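You operate a simulated robot arm through the tools that you are given. There is no shell and no other tool.

The job below is to be done with a simulated robot arm. You get a single attempt, and the scene is never put back.

TASK
Lay the green apple and the mandarin in the tilt tray, then tilt it for show.
Fine: lower it flat to load; one each side of the rib; bruise no fruit.

The check looks at the end state, three seconds after you hand in, the way a careful person would. Anything else that was tipped, shoved, dropped, spilled or broken makes it a failure.

THE ROBOT
A 6-joint arm with a two-finger gripper, fixed in place. Base frame: the origin is at the foot of the arm, x ahead of it, y to its left, z up; the work surface is at about z = 800. Lengths are in mm, angles in degrees, forces in N, time in s.
With the tool pointing down near the work surface it reaches from about 100 to 700 mm from the base axis. Its first joint turns from -66.0 to 66.0 degrees. Payload 2.45 kg.
The tool frame sits at the grasp point between the pads (the TCP): z along the fingers, y along the line on which they close. The tips reach 30 mm beyond it. The gripper opens to 106 mm. The gripper's body begins 79 mm behind the TCP.
Orientation is that of the tool frame in the base frame, as a unit quaternion [x, y, z, w]. With the fingers straight down and closing along the base's y, the tool's x points along the base's -x, its y along +y and its z along -z.

THE INTERFACE
- The arm moves only by the tool servo_tool. Its argument "increments" is a list of rows, each a list of 7 numbers: the shift along the tool's x, y, z in mm, then the turn, a rotation vector about the tool's x, y, z in degrees, then the gripper command, from -1 (fully open) to 1 (shut), values between in proportion. In form: [[tx, ty, tz, ax, ay, az, claw], ...]. A call has 1 to 20 rows; each row shifts and turns the commanded pose from where the row before left it, along the tool's axes as they then stand. Each row takes 0.2 s and may step no farther than 50 mm and 8.6 degrees from the row before; otherwise, or with a gripper value out of range, the whole call is refused. A pose out of reach is approached as far as the arm can. The call stops where the force on the tool passes 90 N (or 10 N more than at its start, if that is more) or the arm is blocked; 0.2 s more then pass. The fingers move at their own pace (about 153 mm/s each) and stop on an object; they squeeze with about 40 N. The grip force told is the motor's: it shows also when the fingers shut on nothing. Time passes only in rows, and 0.2 s behind the last, so rows that do not move let the fingers close. The reply holds the time, the measured pose of the TCP, the force on the tool along the base axes, the opening and the grip force, in the units named above and with some noise, with the torque about the TCP (base axes, N m) and any sound that the robot's microphone picked up.
- Cameras (640 x 400 px; columns grow to the right, rows downward): "scene" is fixed at [53.2, 409.8, 1398.7]; the picture's right is [-0.79, -0.61, 0.00], its down [-0.38, 0.48, -0.79] and it looks along [0.49, -0.62, -0.61] (base axes); focal length 348 px, centre (320, 200). "wrist" rides on the gripper at [76, -2, -106] in the tool frame; the picture's right is [0.02, 1.00, 0.00], its down [-0.78, 0.02, -0.62] and it looks along [-0.62, 0.01, 0.78] (tool axes); focal length 247 px, centre (320, 200). There is no depth. A picture from a camera that has moved, and an enlarged one, comes with that camera's place and axes in the base frame and with its lens.
- get_image(camera): a new picture of that camera. It takes no simulated time.
- enlarge(camera, box): a new picture of the part [left, top, right, bottom] of that camera's present view, enlarged. It takes no simulated time.
- sign_off(): hands the job in; it is judged then, once.

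Nothing tells you positions but the pictures and the camera data. Unless the task says otherwise, let go and move clear before handing in.

The tools are called after "Emit:" as name(argument=value, ...) on one line, values as JSON. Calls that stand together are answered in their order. servo_tool: Moves the arm, as the interface text tells. Its arguments: {"type":"object","properties":{"increments":{"type":"array"}},"required":["increments"]} The other tools are called the same way: get_image (camera) takes a picture; enlarge (camera, box) takes an enlarged picture of a part of a camera's view; sign_off () hands the job in.

At the start:

```text
time: 0.0
eef_pos: [351.5, -79.7, 1104.4]
ee_rot: [-0.001, 1.0, 0.0, 0.002]
force: [0.0, -0.9, 0.5]
ft_torque: [0.01, 0.03, 0.0]
finger_gap: 105.9
finger_force: 0.1
```

scene: 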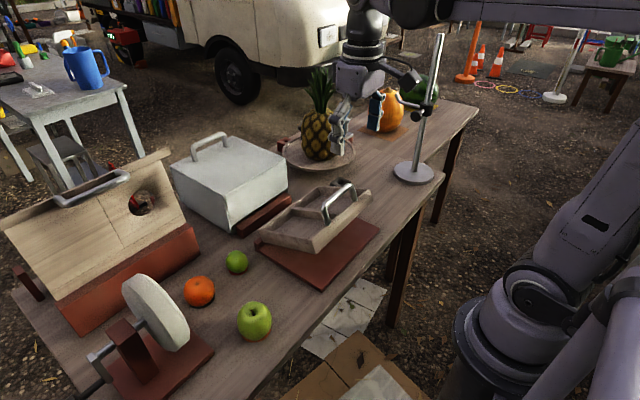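
wrist: 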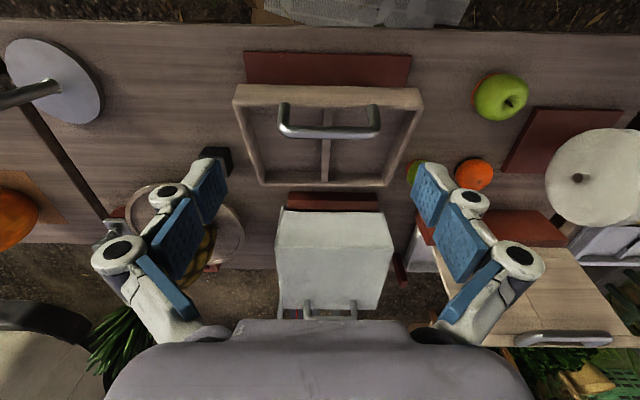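

I see a table with a tilted wooden tray (with a handle and a middle rib) on a red base. A green apple, a mandarin and a lime lie to its left. I'll look closer before moving.

Emit:
enlarge(camera="scene", box=[220, 150, 420, 300])

Emit:
enlarge(camera="wrist", box=[200, 20, 460, 220])

Emit:
enlarge(camera="scene", box=[80, 220, 320, 400])

Emit:
enlarge(camera="wrist", box=[380, 50, 640, 250])

```text
2.67 times, centred on (320, 225) of scene
camera zoom: at [53.2, 409.8, 1398.7], right [-0.79, -0.61, 0.0], down [-0.38, 0.48, -0.79], along [0.49, -0.62, -0.61], focal length 929 px, centre (320, 133)
```

zoom: 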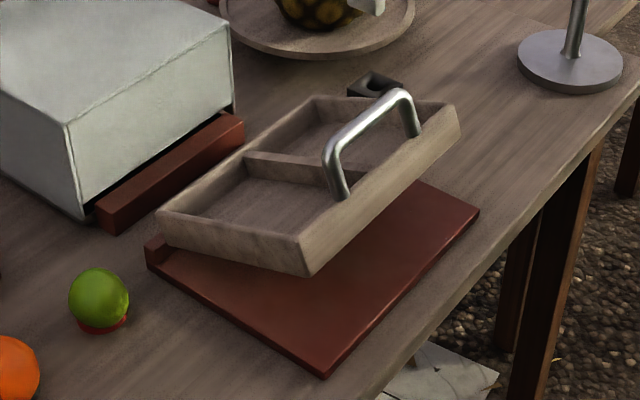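

```text
2.00 times, centred on (330, 120) of wrist
camera zoom: at [275.2, -81.6, 1211.4], right [-0.02, 1.0, 0.0], down [0.78, 0.02, 0.62], along [0.62, 0.01, -0.78], focal length 494 px, centre (300, 360)
```

zoom: 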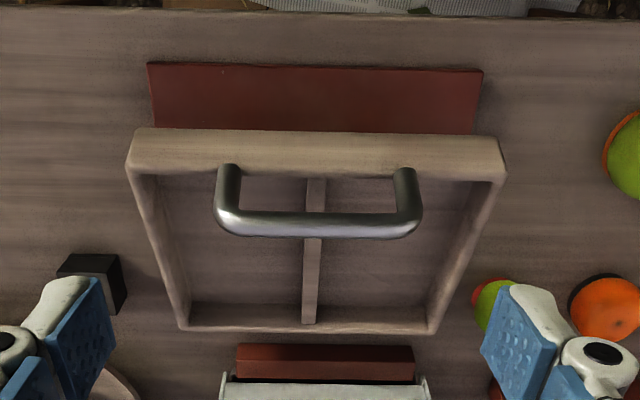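

```text
2.22 times, centred on (200, 310) of scene
camera zoom: at [53.2, 409.8, 1398.7], right [-0.79, -0.61, 0.0], down [-0.38, 0.48, -0.79], along [0.49, -0.62, -0.61], focal length 774 px, centre (587, -44)
```

zoom: 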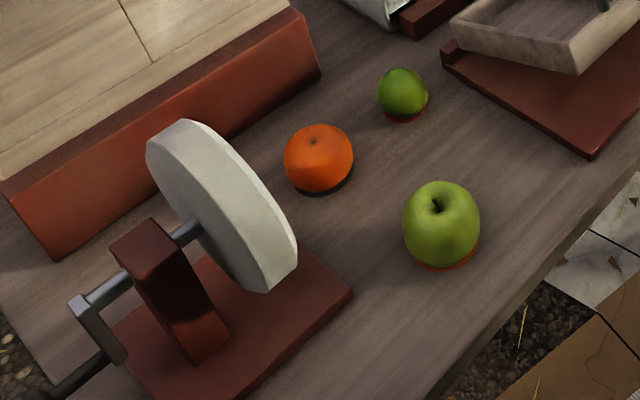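

```text
2.00 times, centred on (510, 150) of wrist
camera zoom: at [275.2, -81.6, 1211.4], right [-0.02, 1.0, 0.0], down [0.78, 0.02, 0.62], along [0.62, 0.01, -0.78], focal length 494 px, centre (-60, 300)
```

zoom: 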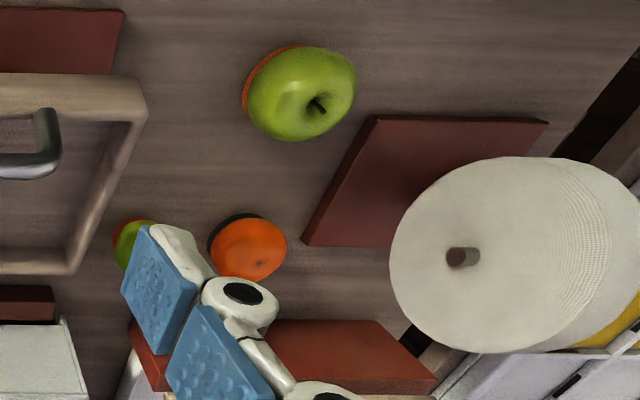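

The tray's raised near edge is at about x=360, with its hinge on the far side. The handle bar is near (380,-70,970) and runs along y. I'll turn the fingers to close along x while staying high, then look again.

Emit:
servo_tool(increments=[[-28.5, 10, 0, 0, 0, 0, 0], [0, 0, 0, 0, 0, -8.18, 0], [0, 0, 0, 0, 0, -8.18, 0], [0, 0, 0, 0, 0, -8.18, 0], [0, 0, 0, 0, 0, -8.18, 0], [0, 0, 0, 0, 0, -8.18, 0], [0, 0, 0, 0, 0, -8.18, 0], [0, 0, 0, 0, 0, -8.18, 0], [0, 0, 0, 0, 0, -8.18, 0], [0, 0, 0, 0, 0, -8.18, 0], [0, 0, 0, 0, 0, -8.18, 0], [0, 0, 0, 0, 0, -8.2, 0]])

Emit:
get_image(camera="wrist")

Emit:
get_image(camera="scene")

```text
time: 2.6
eef_pos: [380.7, -71.0, 1106.5]
ee_rot: [0.707, -0.707, 0.001, 0.0]
force: [0.8, 0.4, -0.1]
ft_torque: [-0.02, 0.02, -0.02]
finger_gap: 53.0
finger_force: 0.0
```

```text
taken
camera wrist: at [381.5, -146.5, 1211.6], right [-1.0, -0.02, 0.0], down [-0.02, 0.78, 0.62], along [-0.01, 0.62, -0.78], focal length 247 px, centre (320, 200)
```

wrist: 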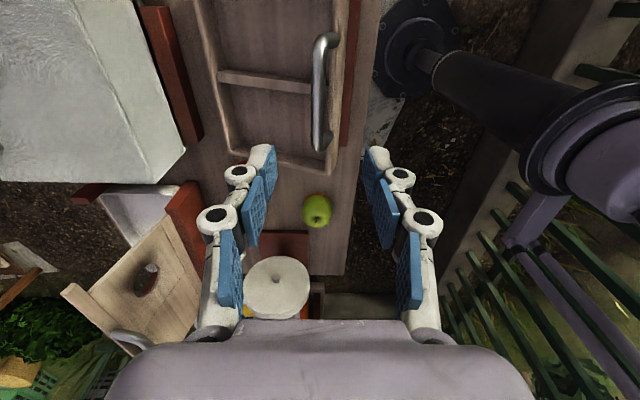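

```text
taken
```

scene: 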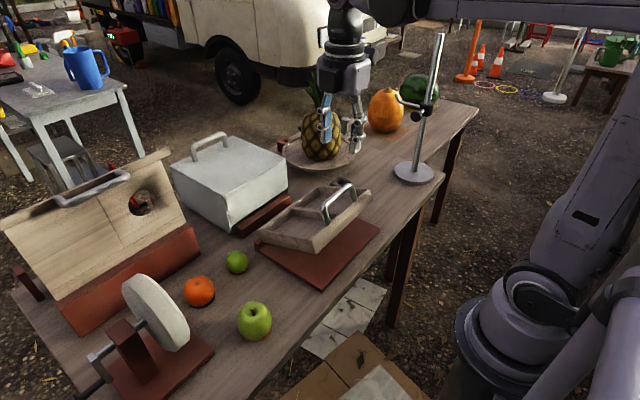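

The bar lies between the fingers, centred near y=-73 and x≈379. I'll descend to just above it and check before gripping.

Emit:
servo_tool(increments=[[2, 1.5, 40, 0, 0, 0, 0], [0, 0, 40, 0, 0, 0, 0], [0, 0, 30, 0, 0, 0, 0], [0, 0, 10, 0, 0, 0, 0]])

Emit:
get_image(camera="wrist")

Emit:
enlarge(camera="scene", box=[240, 120, 400, 240])

```text
time: 3.6
eef_pos: [378.2, -73.3, 984.2]
ee_rot: [-0.707, 0.707, -0.001, -0.001]
force: [-0.5, 0.8, 0.4]
ft_torque: [-0.01, 0.04, -0.02]
finger_gap: 52.9
finger_force: 0.1
```

```text
taken
camera wrist: at [380.4, -148.4, 1091.0], right [-1.0, -0.02, 0.0], down [-0.02, 0.78, 0.62], along [-0.01, 0.62, -0.78], focal length 247 px, centre (320, 200)
```

wrist: 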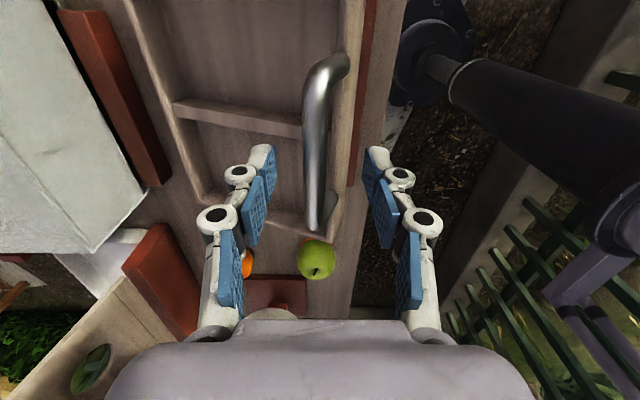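

```text
3.33 times, centred on (320, 180) of scene
camera zoom: at [53.2, 409.8, 1398.7], right [-0.79, -0.61, 0.0], down [-0.38, 0.48, -0.79], along [0.49, -0.62, -0.61], focal length 1161 px, centre (320, 267)
```

zoom: 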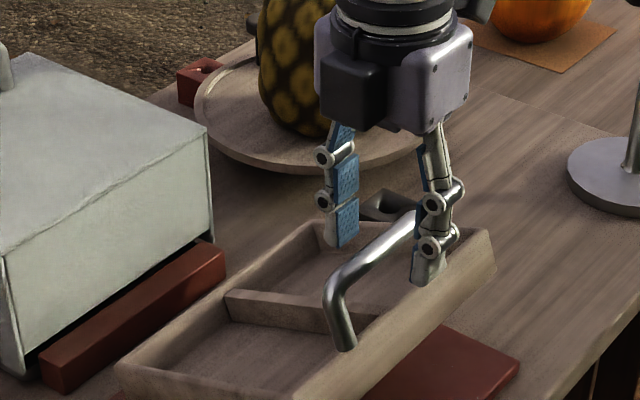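

The bar is at about z≈969 and x≈380, well centred between the fingers. I'll lower the last 11 mm and close on it.

Emit:
servo_tool(increments=[[0, -2, 11, 0, 0, 0, 0], [0, 0, 0, 0, 0, 0, 0.5], [0, 0, 0, 0, 0, 0, 1], [0, 0, 0, 0, 0, 0, 1], [0, 0, 0, 0, 0, 0, 1]])

Emit:
enlarge(camera="scene", box=[240, 120, 400, 240])

```text
time: 4.8
eef_pos: [381.1, -72.3, 973.1]
ee_rot: [-0.707, 0.707, -0.002, 0.0]
force: [4.3, 0.1, -6.9]
ft_torque: [-0.04, -0.05, 0.25]
finger_gap: 12.7
finger_force: 39.4
```

```text
3.33 times, centred on (320, 180) of scene
camera zoom: at [53.4, 409.8, 1398.7], right [-0.79, -0.61, 0.0], down [-0.38, 0.48, -0.79], along [0.49, -0.62, -0.61], focal length 1161 px, centre (320, 267)
```

zoom: 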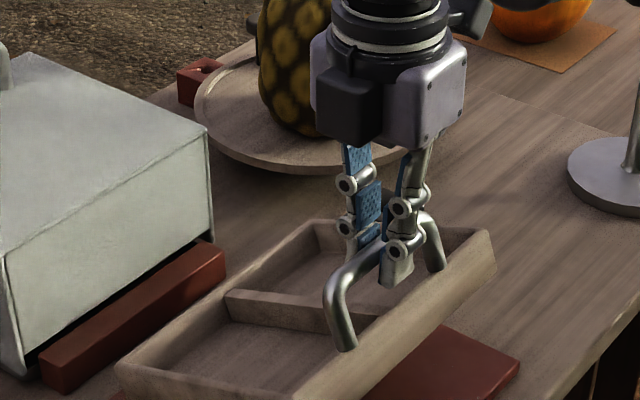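

I have the bar (12.7 mm thick). I'll start a small move down along the arc about the far hinge and watch the forces to check where the hinge is.

Emit:
servo_tool(increments=[[0, 4.5, 3.7, 0, 0, 0, 1], [0, 4.3, 3.8, 0, 0, 0, 1], [0, 4.2, 4, 0, 0, 0, 1]])

Emit:
enlarge(camera="scene", box=[240, 120, 400, 240])

```text
time: 5.6
eef_pos: [370.9, -72.2, 962.7]
ee_rot: [-0.707, 0.707, -0.005, 0.005]
force: [30.5, 5.1, -22.6]
ft_torque: [-0.14, -0.36, 0.14]
finger_gap: 12.7
finger_force: 40.0
```

```text
3.33 times, centred on (320, 180) of scene
camera zoom: at [54.3, 409.9, 1398.6], right [-0.79, -0.61, 0.0], down [-0.38, 0.48, -0.79], along [0.49, -0.62, -0.61], focal length 1161 px, centre (320, 267)
```

zoom: 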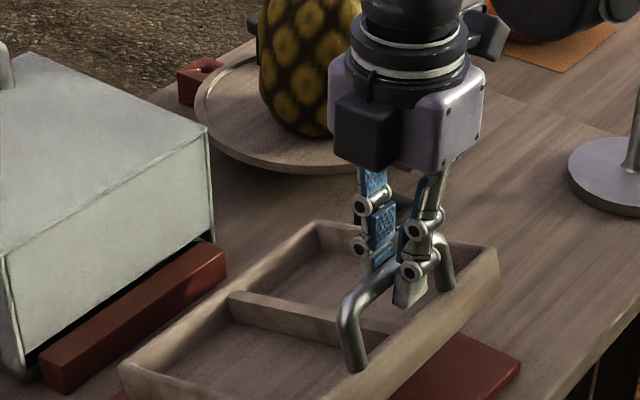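

The tray follows, and the force shows I'm pulling slightly outward, so the true arc is steeper. I'll correct the path and continue.

Emit:
servo_tool(increments=[[0, 2.2, 4, 0, 0, 0, 1], [0, 3.2, 4.1, 0, 0, 0, 1], [0, 3.2, 4.2, 0, 0, 0, 1]])

```text
time: 6.4
eef_pos: [361.5, -71.4, 950.3]
ee_rot: [0.707, -0.707, 0.003, -0.001]
force: [19.0, 10.0, -9.1]
ft_torque: [0.0, -0.43, 0.11]
finger_gap: 12.8
finger_force: 39.2
```

Emit:
servo_tool(increments=[[0, 2.0, 4.4, 0, 0, 0, 1], [0, 2.6, 4.5, 0, 0, 0, 1], [0, 2.6, 4.6, 0, 0, 0, 1]])

Emit:
enlarge(camera="scene", box=[240, 120, 400, 240])

```text
time: 7.2
eef_pos: [351.9, -72.2, 937.0]
ee_rot: [-0.707, 0.707, -0.001, 0.001]
force: [11.9, 7.2, -2.8]
ft_torque: [0.2, -0.41, 0.11]
finger_gap: 12.6
finger_force: 39.7
```

```text
3.33 times, centred on (320, 180) of scene
camera zoom: at [53.6, 410.0, 1398.6], right [-0.79, -0.61, 0.0], down [-0.38, 0.48, -0.79], along [0.49, -0.62, -0.61], focal length 1161 px, centre (320, 267)
```

zoom: 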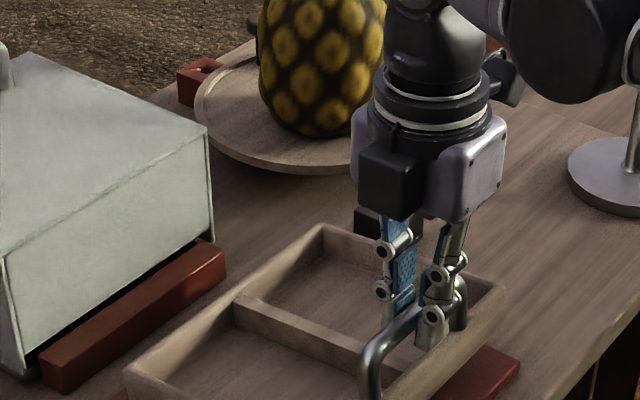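

Emit:
servo_tool(increments=[[0, 2.8, 4.6, 0, 0, 0, 1], [0, 2.7, 4.7, 0, 0, 0, 1], [0, 2.6, 4.7, 0, 0, 0, 1]])

Emit:
servo_tool(increments=[[0, 2.3, 4, 0, 0, 0, 1], [0, 2, 4, 0, 0, 0, 1], [0, 0, 0, 0, 0, 0, 1]])

Emit:
enlarge(camera="scene", box=[240, 140, 400, 300])

```text
time: 8.0
eef_pos: [345.5, -72.0, 922.9]
ee_rot: [-0.707, 0.707, -0.001, 0.0]
force: [14.6, 5.6, -3.5]
ft_torque: [0.19, -0.41, 0.05]
finger_gap: 13.1
finger_force: 39.5
```

```text
time: 8.8
eef_pos: [343.3, -73.7, 916.4]
ee_rot: [0.707, -0.707, 0.005, -0.004]
force: [28.0, 2.6, 42.0]
ft_torque: [0.12, -0.4, 0.07]
finger_gap: 12.7
finger_force: 39.9
```

```text
2.50 times, centred on (320, 220) of scene
camera zoom: at [53.4, 410.0, 1398.6], right [-0.79, -0.61, 0.0], down [-0.38, 0.48, -0.79], along [0.49, -0.62, -0.61], focal length 871 px, centre (320, 150)
```

zoom: 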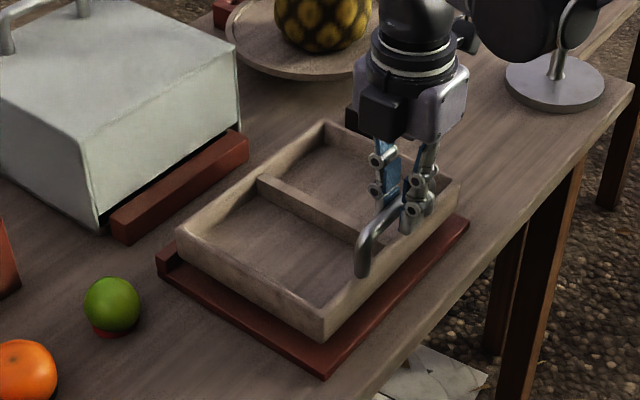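

The downward motion now meets about 42 N, so the tray seems to have reached its bottom stop. I'll check that it's flat.

Emit:
enlarge(camera="scene", box=[270, 180, 370, 250])

Emit:
get_image(camera="wrist")

```text
5.71 times, centred on (320, 215) of scene
camera zoom: at [53.4, 410.0, 1398.6], right [-0.79, -0.61, 0.0], down [-0.38, 0.48, -0.79], along [0.49, -0.62, -0.61], focal length 1991 px, centre (320, 114)
```

zoom: 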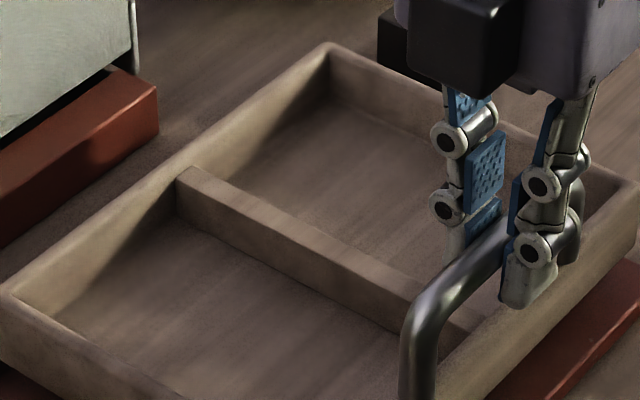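

```text
taken
camera wrist: at [344.0, -148.4, 1023.0], right [-1.0, -0.02, -0.01], down [-0.02, 0.79, 0.62], along [0.0, 0.62, -0.79], focal length 247 px, centre (320, 200)
```

wrist: 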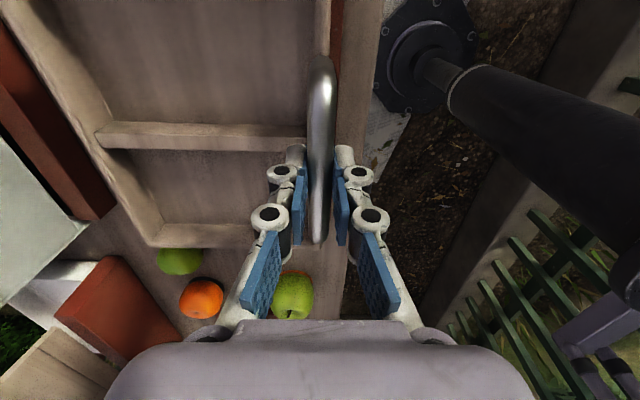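

The stop is firm, but the near edge may still sit a few degrees high. I'll release, rise clear, and look at whether the tray stays flat.

Emit:
servo_tool(increments=[[0, -1, -3, 0, 0, 0, 1], [0, 0, 0, 0, 0, 0, 0], [0, 0, 0, 0, 0, 0, 0], [0, 0, -20, 0, 0, 0, 0], [0, 0, -40, 0, 0, 0, 0], [0, 0, -40, 0, 0, 0, 0]])

Emit:
enlarge(camera="scene", box=[230, 150, 400, 300])

Emit:
get_image(camera="wrist")

```text
time: 10.2
eef_pos: [340.5, -69.5, 1018.3]
ee_rot: [-0.707, 0.707, -0.001, 0.0]
force: [-0.4, -0.7, 0.5]
ft_torque: [-0.02, 0.0, 0.01]
finger_gap: 53.0
finger_force: 0.0
```

```text
2.67 times, centred on (315, 225) of scene
camera zoom: at [53.2, 409.8, 1398.7], right [-0.79, -0.61, 0.0], down [-0.38, 0.48, -0.79], along [0.49, -0.62, -0.61], focal length 929 px, centre (333, 133)
```

zoom: 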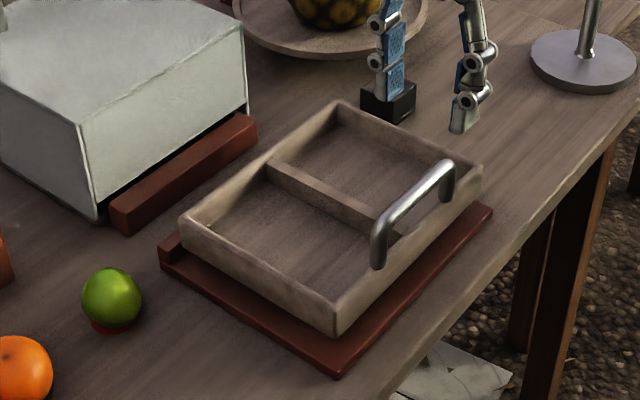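

```text
taken
camera wrist: at [342.7, -146.5, 1124.5], right [-1.0, -0.02, 0.0], down [-0.02, 0.78, 0.62], along [-0.01, 0.62, -0.78], focal length 247 px, centre (320, 200)
```

wrist: 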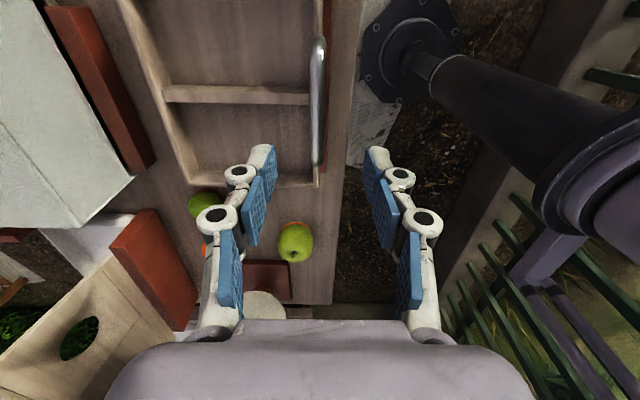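

Emit:
enlarge(camera="scene", box=[264, 200, 344, 250])

Emit:
enlarge(camera="scene", box=[300, 180, 380, 250])

```text
8.00 times, centred on (304, 225) of scene
camera zoom: at [53.2, 409.8, 1398.7], right [-0.79, -0.61, 0.0], down [-0.38, 0.48, -0.79], along [0.49, -0.62, -0.61], focal length 2787 px, centre (448, 0)
```

zoom: 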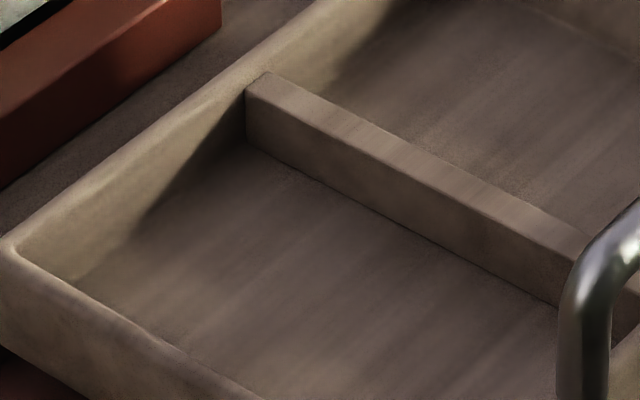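

```text
5.71 times, centred on (340, 215) of scene
camera zoom: at [53.2, 409.8, 1398.7], right [-0.79, -0.61, 0.0], down [-0.38, 0.48, -0.79], along [0.49, -0.62, -0.61], focal length 1991 px, centre (206, 114)
```

zoom: 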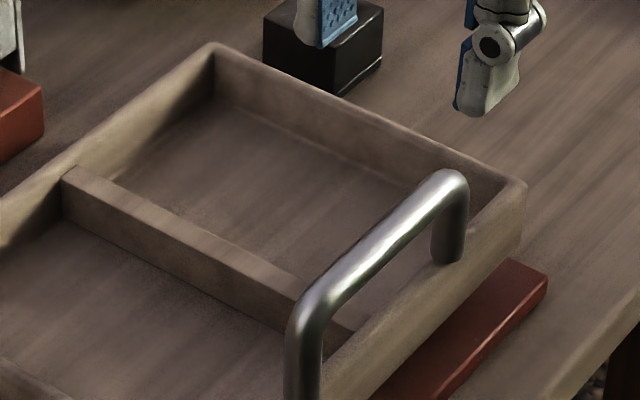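

Emit:
enlarge(camera="scene", box=[250, 210, 360, 295])

Emit:
enlarge(camera="scene", box=[310, 190, 390, 250])

```text
4.71 times, centred on (305, 252) of scene
camera zoom: at [53.2, 409.8, 1398.7], right [-0.79, -0.61, 0.0], down [-0.38, 0.48, -0.79], along [0.49, -0.62, -0.61], focal length 1640 px, centre (391, -47)
```

zoom: 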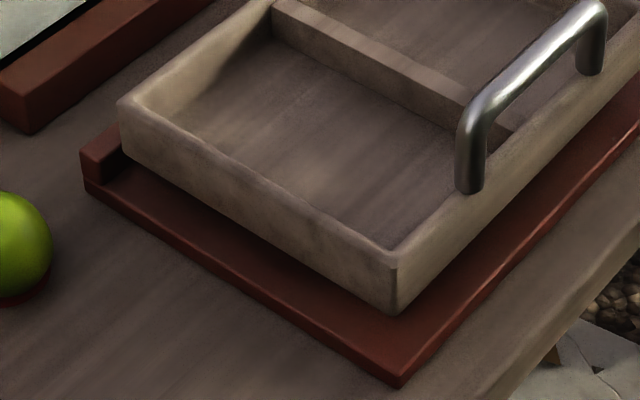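

```text
6.67 times, centred on (350, 220) of scene
camera zoom: at [53.2, 409.8, 1398.7], right [-0.79, -0.61, 0.0], down [-0.38, 0.48, -0.79], along [0.49, -0.62, -0.61], focal length 2323 px, centre (120, 67)
```

zoom: 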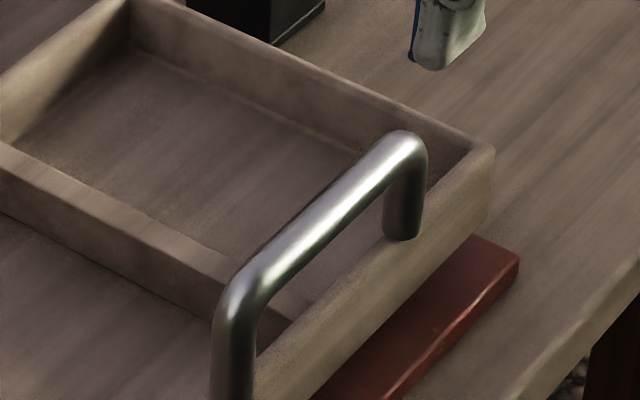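

The tray is now within about 1° of flat on its stop and stays there. Next I'll look at the fruits and what they rest on.

Emit:
enlarge(camera="scene", box=[170, 240, 290, 350])

Emit:
servo_tool(increments=[[-40, 0, -30, 0, 0, 0, 0], [-50, 0, -50, 0, 0, 0, 0], [-30, -10, 0, 0, 0, 0, 0]])

Emit:
get_image(camera="wrist")

```text
3.64 times, centred on (230, 295) of scene
camera zoom: at [53.2, 409.8, 1398.7], right [-0.79, -0.61, 0.0], down [-0.38, 0.48, -0.79], along [0.49, -0.62, -0.61], focal length 1267 px, centre (647, -146)
```

zoom: 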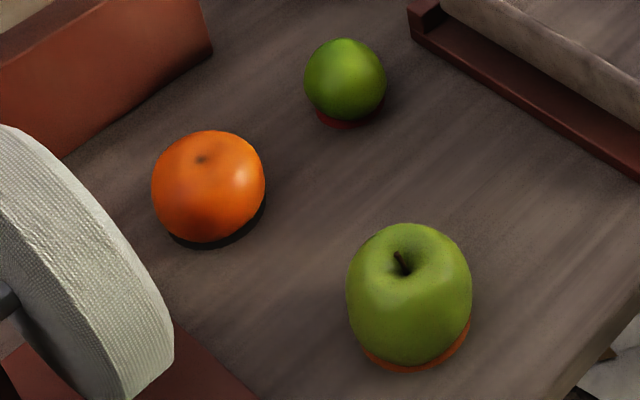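

```text
refused: row 2 steps farther than a row can; nothing moved
```

```text
taken
camera wrist: at [342.7, -146.5, 1124.5], right [-1.0, -0.02, 0.0], down [-0.02, 0.78, 0.62], along [-0.01, 0.62, -0.78], focal length 247 px, centre (320, 200)
```

wrist: 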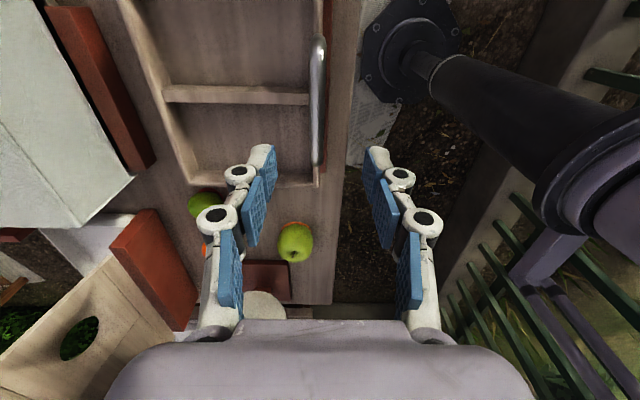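

The fruits sit on little discs or rings, so I must lift them straight up. I estimate the apple near (381,191) and the mandarin near (521,210). I'll fly high to above the apple and refine from there.

Emit:
servo_tool(increments=[[-30, 0, -20, 0, 0, 0, -0.5], [-46, -8, 0, 0, 0, 0, -1], [-46, -8, 0, 0, 0, 0, -1], [-46, -8, 0, 0, 0, 0, -1], [-46, -8, 0, 0, 0, 0, -1], [-46, -8, 0, 0, 0, 0, -1], [0, 0, 0, 0, 0, 0, -1]])

Emit:
get_image(camera="wrist")

Emit:
get_image(camera="scene")

```text
time: 11.8
eef_pos: [382.1, 186.5, 1037.8]
ee_rot: [-0.707, 0.707, -0.001, 0.0]
force: [-0.2, 0.2, -0.1]
ft_torque: [0.0, 0.03, -0.03]
finger_gap: 105.8
finger_force: 0.1
```

```text
taken
camera wrist: at [383.5, 111.3, 1143.8], right [-1.0, -0.02, 0.0], down [-0.02, 0.78, 0.62], along [-0.01, 0.62, -0.78], focal length 247 px, centre (320, 200)
```

wrist: 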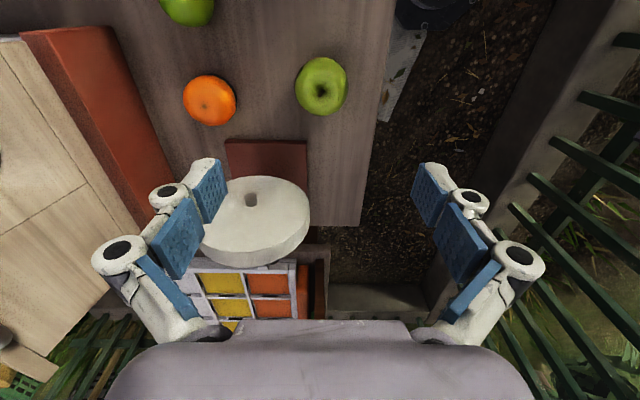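

```text
taken
```

scene: 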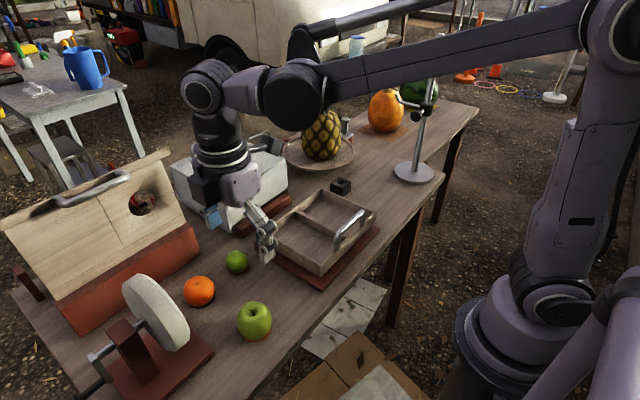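

The apple is centred near (381.5,190.5) and about 63 mm wide, with its middle near z≈825. I'll descend over it with the fingers open to a checking height.

Emit:
servo_tool(increments=[[-4, 0.5, 40, 0, 0, 0, -1], [0, 0, 45, 0, 0, 0, -1], [0, 0, 45, 0, 0, 0, -1], [0, 0, 35, 0, 0, 0, -1], [0, 0, 15, 0, 0, 0, -1], [0, 0, 0, 0, 0, 0, -1]])

Emit:
get_image(camera="wrist")

Emit:
enlarge(camera="scene", box=[180, 240, 340, 360])

```text
time: 13.2
eef_pos: [380.3, 190.4, 855.5]
ee_rot: [0.707, -0.707, 0.001, 0.0]
force: [-0.2, -0.5, 0.2]
ft_torque: [0.02, 0.03, 0.01]
finger_gap: 106.1
finger_force: 0.1
```

```text
taken
camera wrist: at [382.7, 113.9, 962.0], right [-1.0, -0.02, 0.0], down [-0.02, 0.78, 0.62], along [-0.01, 0.62, -0.78], focal length 247 px, centre (320, 200)
```

wrist: 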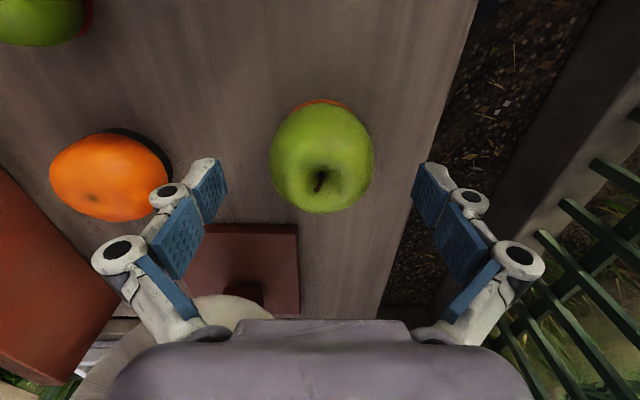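

```text
3.33 times, centred on (260, 300) of scene
camera zoom: at [53.2, 409.8, 1398.7], right [-0.79, -0.61, 0.0], down [-0.38, 0.48, -0.79], along [0.49, -0.62, -0.61], focal length 1161 px, centre (520, -133)
```

zoom: 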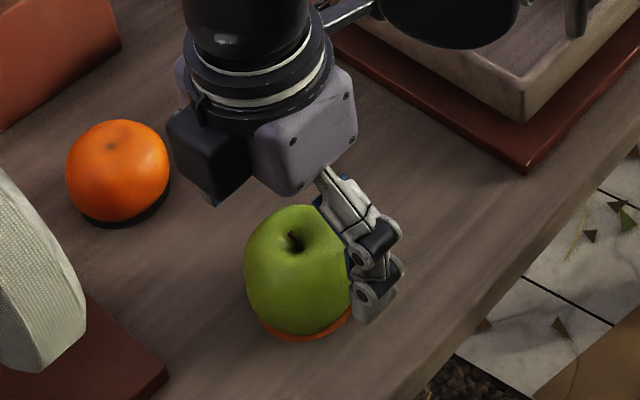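

The apple is well centred between the fingers. I'll lower to about z=835, then close in small steps and watch the grip force so it stays gentle.

Emit:
servo_tool(increments=[[0, 0, 10, 0, 0, 0, -1], [0, 0, 10, 0, 0, 0, -0.6], [0, 0, 0, 0, 0, 0, -0.4], [0, 0, 0, 0, 0, 0, -0.32], [0, 0, 0, 0, 0, 0, -0.28], [0, 0, 0, 0, 0, 0, -0.26]])

Emit:
servo_tool(increments=[[0, 0, 0, 0, 0, 0, -0.23], [0, 0, 0, 0, 0, 0, -0.21]])

Emit:
servo_tool(increments=[[0, 0, 0, 0, 0, 0, -0.19], [0, 0, 0, 0, 0, 0, -0.17]])

```text
time: 14.6
eef_pos: [381.9, 190.6, 837.4]
ee_rot: [-0.707, 0.707, -0.001, 0.0]
force: [0.0, -0.2, 0.6]
ft_torque: [0.03, 0.01, -0.04]
finger_gap: 66.6
finger_force: 0.0
```

```text
time: 15.2
eef_pos: [381.8, 189.9, 838.2]
ee_rot: [-0.707, 0.707, -0.002, -0.001]
force: [-0.2, 0.7, -0.5]
ft_torque: [0.0, 0.02, -0.01]
finger_gap: 64.4
finger_force: 0.0
```

```text
time: 15.8
eef_pos: [380.4, 191.1, 837.0]
ee_rot: [-0.707, 0.707, -0.001, -0.001]
force: [-0.8, -0.3, 3.7]
ft_torque: [-0.01, -0.01, -0.01]
finger_gap: 63.1
finger_force: 9.7
```

The fingers touch at 63.1 mm with about 10 N, which is gentle and enough for an apple. I'll lift slowly straight up and check that it holds.

Emit:
servo_tool(increments=[[0, 0, 0, 0, 0, 0, -0.155], [0, 0, -5, 0, 0, 0, -0.155], [0, 0, -8, 0, 0, 0, -0.155], [0, 0, -12, 0, 0, 0, -0.155]])

Emit:
enlarge(camera="scene", box=[180, 220, 340, 340])

Emit:
get_image(camera="wrist")

```text
time: 16.8
eef_pos: [379.4, 190.8, 863.0]
ee_rot: [-0.707, 0.708, -0.002, 0.0]
force: [0.4, -0.4, 0.0]
ft_torque: [0.0, -0.02, 0.02]
finger_gap: 62.2
finger_force: 0.6
```

```text
3.33 times, centred on (260, 280) of scene
camera zoom: at [53.2, 409.8, 1398.7], right [-0.79, -0.61, 0.0], down [-0.38, 0.48, -0.79], along [0.49, -0.62, -0.61], focal length 1161 px, centre (520, -67)
```

zoom: 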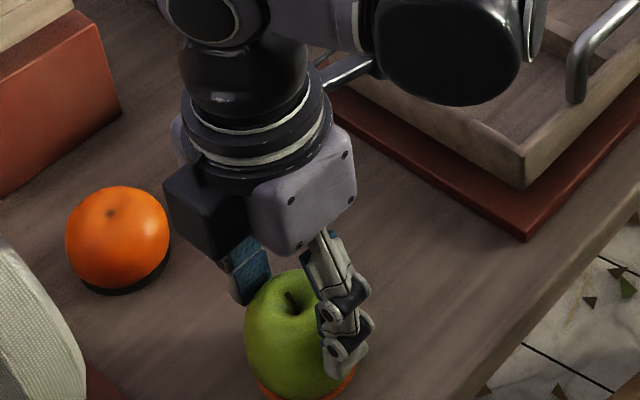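

```text
taken
camera wrist: at [381.8, 114.8, 968.8], right [-1.0, -0.02, 0.0], down [-0.02, 0.78, 0.62], along [-0.01, 0.62, -0.78], focal length 247 px, centre (320, 200)
```

wrist: 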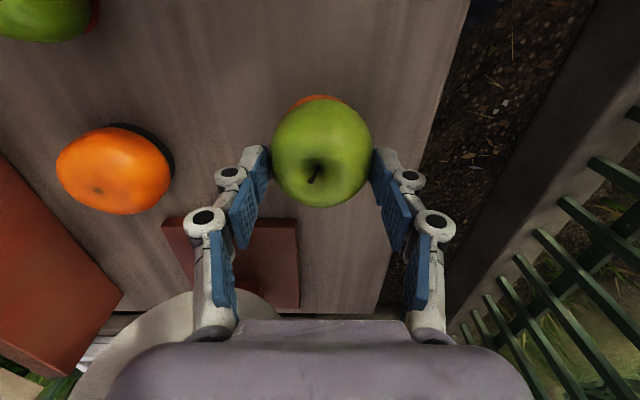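

The apple slipped, because I gripped it too high on its shoulder. It still sits undisturbed on its ring. I'll open again, go lower with care for the table, and take it at its widest part.

Emit:
servo_tool(increments=[[0, 0, 0, 0, 0, 0, -0.6], [0, 0, 10, 0, 0, 0, -0.6], [0, 0, 10, 0, 0, 0, -0.6], [0, 0, 8, 0, 0, 0, -0.6], [0, 0, 4, 0, 0, 0, -0.6], [0, 0, 0, 0, 0, 0, -0.6]])

Emit:
enlarge(camera="scene", box=[200, 260, 320, 350])

Emit:
get_image(camera="wrist")

```text
time: 18.2
eef_pos: [382.1, 191.4, 830.7]
ee_rot: [0.707, -0.707, 0.001, 0.0]
force: [0.1, -0.1, 0.3]
ft_torque: [0.01, -0.02, -0.01]
finger_gap: 84.8
finger_force: 0.0
```

```text
4.44 times, centred on (260, 305) of scene
camera zoom: at [53.2, 409.8, 1398.7], right [-0.79, -0.61, 0.0], down [-0.38, 0.48, -0.79], along [0.49, -0.62, -0.61], focal length 1548 px, centre (587, -267)
```

zoom: 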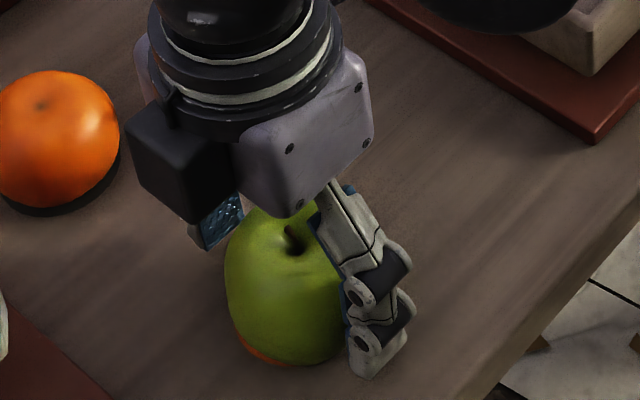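

```text
taken
camera wrist: at [383.0, 115.1, 936.7], right [-1.0, -0.02, 0.0], down [-0.02, 0.78, 0.62], along [-0.01, 0.62, -0.78], focal length 247 px, centre (320, 200)
```

wrist: 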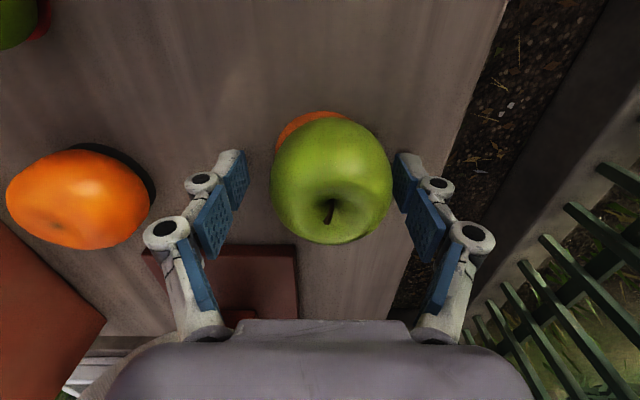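

The apple has shifted about 5 mm toward the robot relative to its ring. I'll recentre, let a moment pass and check that it's stable.

Emit:
servo_tool(increments=[[0, 3, 0, 0, 0, 0, -0.7], [0, 2.5, 2, 0, 0, 0, -0.7], [0, 0, 1, 0, 0, 0, -0.7]])

Emit:
get_image(camera="wrist")

```text
time: 19.0
eef_pos: [374.1, 192.0, 827.9]
ee_rot: [-0.707, 0.707, -0.002, 0.0]
force: [0.6, 0.9, 0.1]
ft_torque: [-0.02, 0.01, 0.02]
finger_gap: 89.9
finger_force: 0.2
```

```text
taken
camera wrist: at [376.8, 115.8, 933.6], right [-1.0, -0.02, 0.0], down [-0.02, 0.78, 0.62], along [-0.01, 0.62, -0.78], focal length 247 px, centre (320, 200)
```

wrist: 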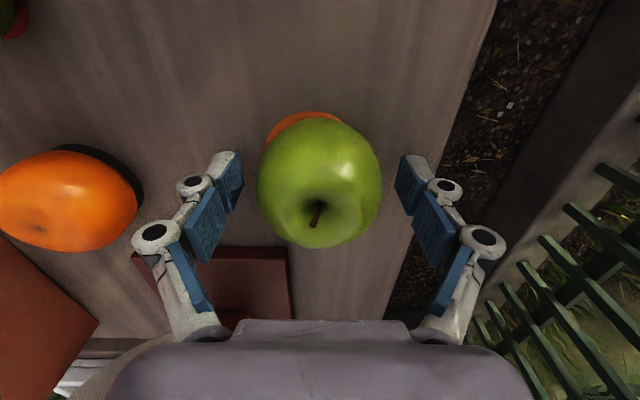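

Recentred. I'll close gradually again, reading the force.

Emit:
servo_tool(increments=[[0, 0, 0, 0, 0, 0, -0.5], [0, 0, 0, 0, 0, 0, -0.4], [0, 0, 0, 0, 0, 0, -0.35], [0, 0, 0, 0, 0, 0, -0.32], [0, 0, 0, 0, 0, 0, -0.3]])

Emit:
servo_tool(increments=[[0, 0, 0, 0, 0, 0, -0.28], [0, 0, 0, 0, 0, 0, -0.26]])

Emit:
servo_tool(increments=[[0, 0, 0, 0, 0, 0, -0.25], [0, 0, 0, 0, 0, 0, -0.24]])

```text
time: 20.2
eef_pos: [374.5, 192.6, 827.4]
ee_rot: [0.707, -0.707, 0.001, -0.001]
force: [0.0, 0.7, -0.2]
ft_torque: [0.01, -0.02, -0.01]
finger_gap: 68.8
finger_force: 0.1
```

```text
time: 20.8
eef_pos: [374.3, 191.0, 826.5]
ee_rot: [-0.706, 0.708, -0.001, 0.0]
force: [0.1, 0.7, 0.3]
ft_torque: [0.01, 0.0, -0.04]
finger_gap: 66.7
finger_force: 0.2
```

```text
time: 21.4
eef_pos: [374.9, 191.5, 827.0]
ee_rot: [0.707, -0.707, 0.001, 0.0]
force: [0.0, -0.5, 0.1]
ft_torque: [-0.03, 0.03, -0.03]
finger_gap: 65.6
finger_force: 0.1
```

Emit:
servo_tool(increments=[[0, 0, 0, 0, 0, 0, -0.23], [0, 0, 0, 0, 0, 0, -0.22]])

Emit:
servo_tool(increments=[[0, 0, 0, 0, 0, 0, -0.21], [0, 0, 0, 0, 0, 0, -0.2]])

Emit:
enlarge(camera="wrist", box=[200, 80, 440, 260])

```text
time: 22.0
eef_pos: [375.6, 191.3, 827.1]
ee_rot: [0.708, -0.707, 0.002, 0.0]
force: [-0.2, 0.6, 0.4]
ft_torque: [0.01, -0.02, -0.03]
finger_gap: 64.8
finger_force: 0.0
```

```text
time: 22.6
eef_pos: [375.9, 191.4, 827.9]
ee_rot: [0.707, -0.707, 0.0, 0.0]
force: [0.2, -0.6, 0.2]
ft_torque: [-0.01, -0.04, 0.06]
finger_gap: 64.3
finger_force: 0.3
```

```text
2.22 times, centred on (320, 170) of wrist
camera zoom: at [376.9, 115.7, 933.7], right [-1.0, -0.02, 0.0], down [-0.02, 0.78, 0.62], along [-0.01, 0.62, -0.78], focal length 549 px, centre (320, 267)
```

zoom: 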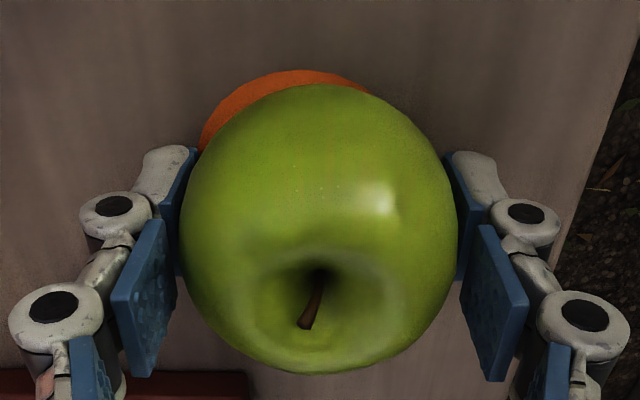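

Emit:
servo_tool(increments=[[0, 0, 0, 0, 0, 0, -0.19], [0, 0, 0, 0, 0, 0, -0.18]])

Emit:
servo_tool(increments=[[0, 0, 0, 0, 0, 0, -0.17], [0, 0, 0, 0, 0, 0, -0.16]])

```text
time: 23.2
eef_pos: [375.0, 191.4, 827.5]
ee_rot: [0.707, -0.707, 0.001, -0.001]
force: [-0.1, 0.1, 0.2]
ft_torque: [-0.02, -0.07, 0.04]
finger_gap: 63.2
finger_force: 0.6
```

```text
time: 23.8
eef_pos: [375.5, 192.5, 828.3]
ee_rot: [0.707, -0.707, 0.002, -0.001]
force: [0.4, 0.2, 5.7]
ft_torque: [-0.01, -0.07, 0.01]
finger_gap: 62.2
finger_force: 20.6
```

Contact is now at 62.2 mm with about 20 N. I'll try a very slow lift and watch both the grip and the gap.

Emit:
servo_tool(increments=[[0, 0, -1.5, 0, 0, 0, -0.155], [0, 0, -1.5, 0, 0, 0, -0.155], [0, 0, -2, 0, 0, 0, -0.155]])

Emit:
enlarge(camera="wrist", box=[200, 80, 440, 260])

```text
time: 24.6
eef_pos: [374.5, 190.5, 833.7]
ee_rot: [-0.707, 0.708, -0.002, -0.001]
force: [0.3, 0.6, -1.5]
ft_torque: [0.01, 0.0, 0.03]
finger_gap: 62.3
finger_force: 0.6
```

```text
2.22 times, centred on (320, 170) of wrist
camera zoom: at [376.6, 114.6, 939.0], right [-1.0, -0.02, 0.0], down [-0.02, 0.78, 0.62], along [-0.01, 0.62, -0.78], focal length 549 px, centre (320, 267)
```

zoom: 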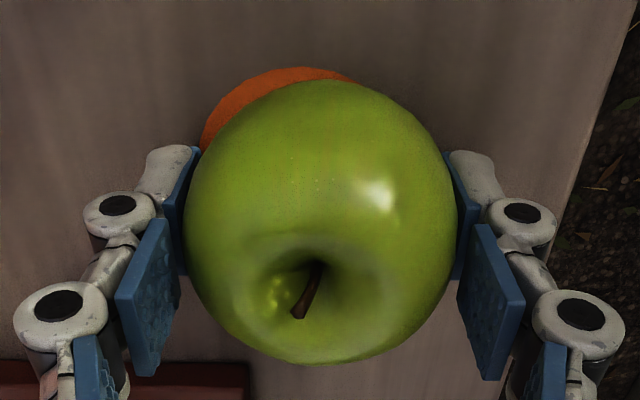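

Emit:
enlarge(camera="scene", box=[200, 260, 320, 350])

```text
4.44 times, centred on (260, 305) of scene
camera zoom: at [53.2, 409.8, 1398.7], right [-0.79, -0.61, 0.0], down [-0.38, 0.48, -0.79], along [0.49, -0.62, -0.61], focal length 1548 px, centre (587, -267)
```

zoom: 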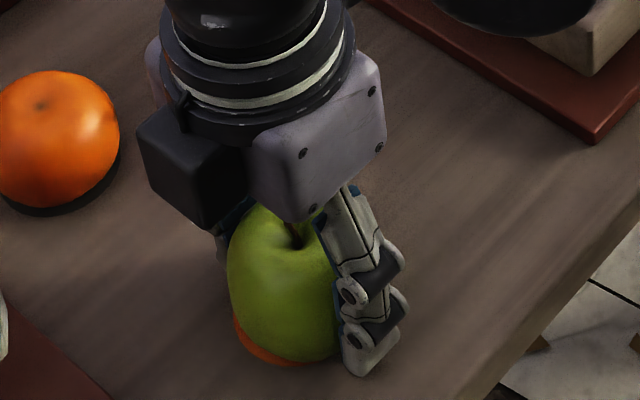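

The apple hasn't left its disc yet, because the grip relaxed as I rose. I'll lower back to its middle and build the squeeze up in small steps to find a force that holds.

Emit:
servo_tool(increments=[[0, 0, 0, 0, 0, 0, -0.25], [0, 0, 3, 0, 0, 0, -0.25], [0, 0, 3, 0, 0, 0, -0.2], [0, 0, 0, 0, 0, 0, -0.16], [0, 0, 0, 0, 0, 0, -0.16]])

Emit:
servo_tool(increments=[[0, 0, 0, 0, 0, 0, -0.15], [0, 0, 0, 0, 0, 0, -0.15]])

Emit:
servo_tool(increments=[[0, 0, 0, 0, 0, 0, -0.14], [0, 0, 0, 0, 0, 0, -0.14], [0, 0, 0, 0, 0, 0, -0.14]])

```text
time: 25.8
eef_pos: [375.0, 190.9, 826.2]
ee_rot: [-0.707, 0.708, -0.001, -0.001]
force: [-1.4, 1.5, 6.8]
ft_torque: [0.0, 0.26, -0.03]
finger_gap: 62.6
finger_force: 9.9
```

```text
time: 26.4
eef_pos: [374.4, 191.4, 826.4]
ee_rot: [0.707, -0.707, 0.001, 0.001]
force: [-0.8, 0.6, 9.6]
ft_torque: [0.07, 0.12, -0.03]
finger_gap: 62.3
finger_force: 9.4
```

```text
time: 27.2
eef_pos: [375.5, 190.4, 827.1]
ee_rot: [-0.706, 0.708, -0.001, -0.001]
force: [-0.9, 2.1, 16.2]
ft_torque: [0.03, 0.11, 0.02]
finger_gap: 61.3
finger_force: 40.1
```

Emit:
enlarge(camera="scene", box=[220, 280, 300, 350])

Emit:
enlarge(camera="wrist", box=[200, 80, 440, 260])

```text
5.71 times, centred on (260, 315) of scene
camera zoom: at [53.0, 409.8, 1398.7], right [-0.79, -0.61, 0.0], down [-0.38, 0.48, -0.79], along [0.49, -0.62, -0.61], focal length 1991 px, centre (663, -457)
```

zoom: 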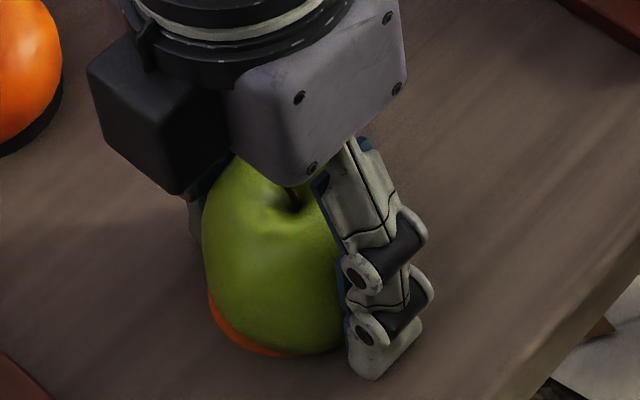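

```text
2.22 times, centred on (320, 170) of wrist
camera zoom: at [376.5, 115.0, 932.9], right [-1.0, -0.02, 0.0], down [-0.02, 0.78, 0.62], along [-0.01, 0.62, -0.78], focal length 549 px, centre (320, 267)
```

zoom: 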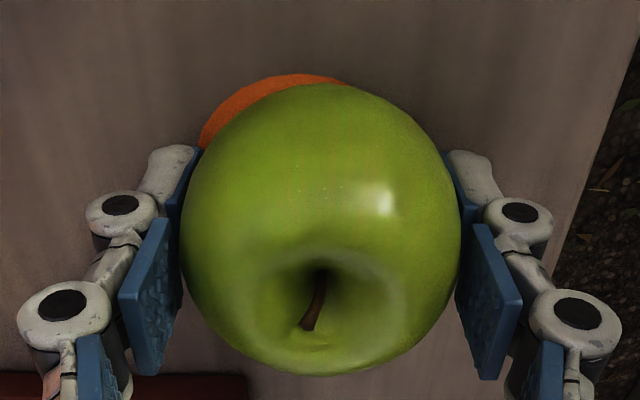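

Emit:
servo_tool(increments=[[0, 0, -1, 0, 0, 0, -0.14], [0, 0, -1, 0, 0, 0, -0.14]])

Emit:
servo_tool(increments=[[0, 0, -1, 0, 0, 0, -0.13], [0, 0, -1, 0, 0, 0, -0.13]])

Emit:
servo_tool(increments=[[0, 0, -2, 0, 0, 0, -0.12], [0, 0, -2, 0, 0, 0, -0.12]])

Emit:
enlarge(camera="wrist", box=[200, 80, 440, 260])

Emit:
enlarge(camera="scene", box=[220, 280, 300, 350])

```text
time: 27.8
eef_pos: [375.1, 192.6, 827.6]
ee_rot: [-0.706, 0.708, -0.001, 0.0]
force: [-0.8, 0.6, -1.3]
ft_torque: [0.01, 0.01, 0.0]
finger_gap: 61.9
finger_force: 39.9
```

```text
time: 28.4
eef_pos: [374.3, 191.6, 831.2]
ee_rot: [0.707, -0.707, 0.001, 0.0]
force: [-0.7, -0.1, -0.7]
ft_torque: [-0.01, 0.01, 0.0]
finger_gap: 61.9
finger_force: 40.3
```

```text
time: 29.0
eef_pos: [374.5, 191.6, 834.6]
ee_rot: [0.707, -0.707, 0.002, 0.0]
force: [-0.3, 0.3, -0.1]
ft_torque: [0.0, 0.03, -0.01]
finger_gap: 62.0
finger_force: 39.8
```

```text
2.22 times, centred on (320, 170) of wrist
camera zoom: at [376.3, 115.4, 941.6], right [-1.0, -0.02, 0.0], down [-0.02, 0.78, 0.62], along [-0.01, 0.62, -0.78], focal length 549 px, centre (320, 267)
```

zoom: 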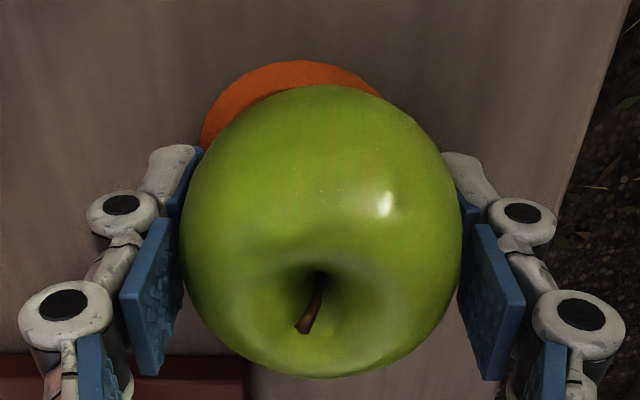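

```text
5.71 times, centred on (260, 315) of scene
camera zoom: at [53.2, 409.8, 1398.7], right [-0.79, -0.61, 0.0], down [-0.38, 0.48, -0.79], along [0.49, -0.62, -0.61], focal length 1991 px, centre (663, -457)
```

zoom: 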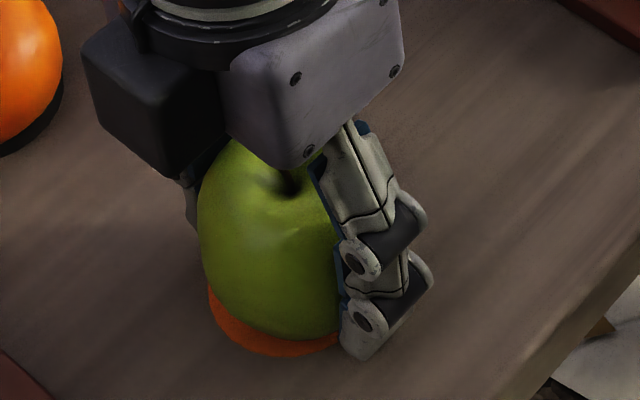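

The apple is lifted and held steady at a 62 mm gap, and its disc stays on the table. I'll raise it, carry it slowly over the tray's left compartment, and look again.

Emit:
servo_tool(increments=[[0, 0, -4, 0, 0, 0, -0.12], [0, 0, -8, 0, 0, 0, -0.12], [0, 0, -12, 0, 0, 0, -0.12], [0, 0, -16, 0, 0, 0, -0.12], [0, 0, -20, 0, 0, 0, -0.12], [0, 0, -20, 0, 0, 0, -0.12], [0, 0, -20, 0, 0, 0, -0.12], [0, 0, -15, 0, 0, 0, -0.12], [0, 0, -8, 0, 0, 0, -0.12]])

Emit:
enlarge(camera="scene", box=[180, 180, 340, 340])

```text
time: 31.0
eef_pos: [375.5, 192.5, 956.3]
ee_rot: [0.707, -0.707, 0.001, -0.001]
force: [0.1, 0.6, -1.6]
ft_torque: [0.0, -0.01, -0.01]
finger_gap: 61.9
finger_force: 40.1
```

```text
2.50 times, centred on (260, 260) of scene
camera zoom: at [53.2, 409.8, 1398.7], right [-0.79, -0.61, 0.0], down [-0.38, 0.48, -0.79], along [0.49, -0.62, -0.61], focal length 871 px, centre (470, 50)
```

zoom: 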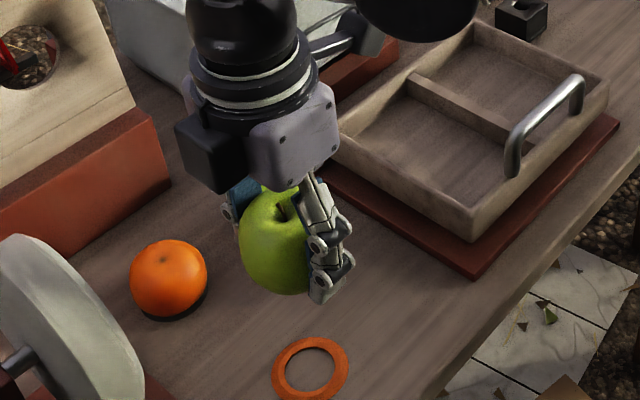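

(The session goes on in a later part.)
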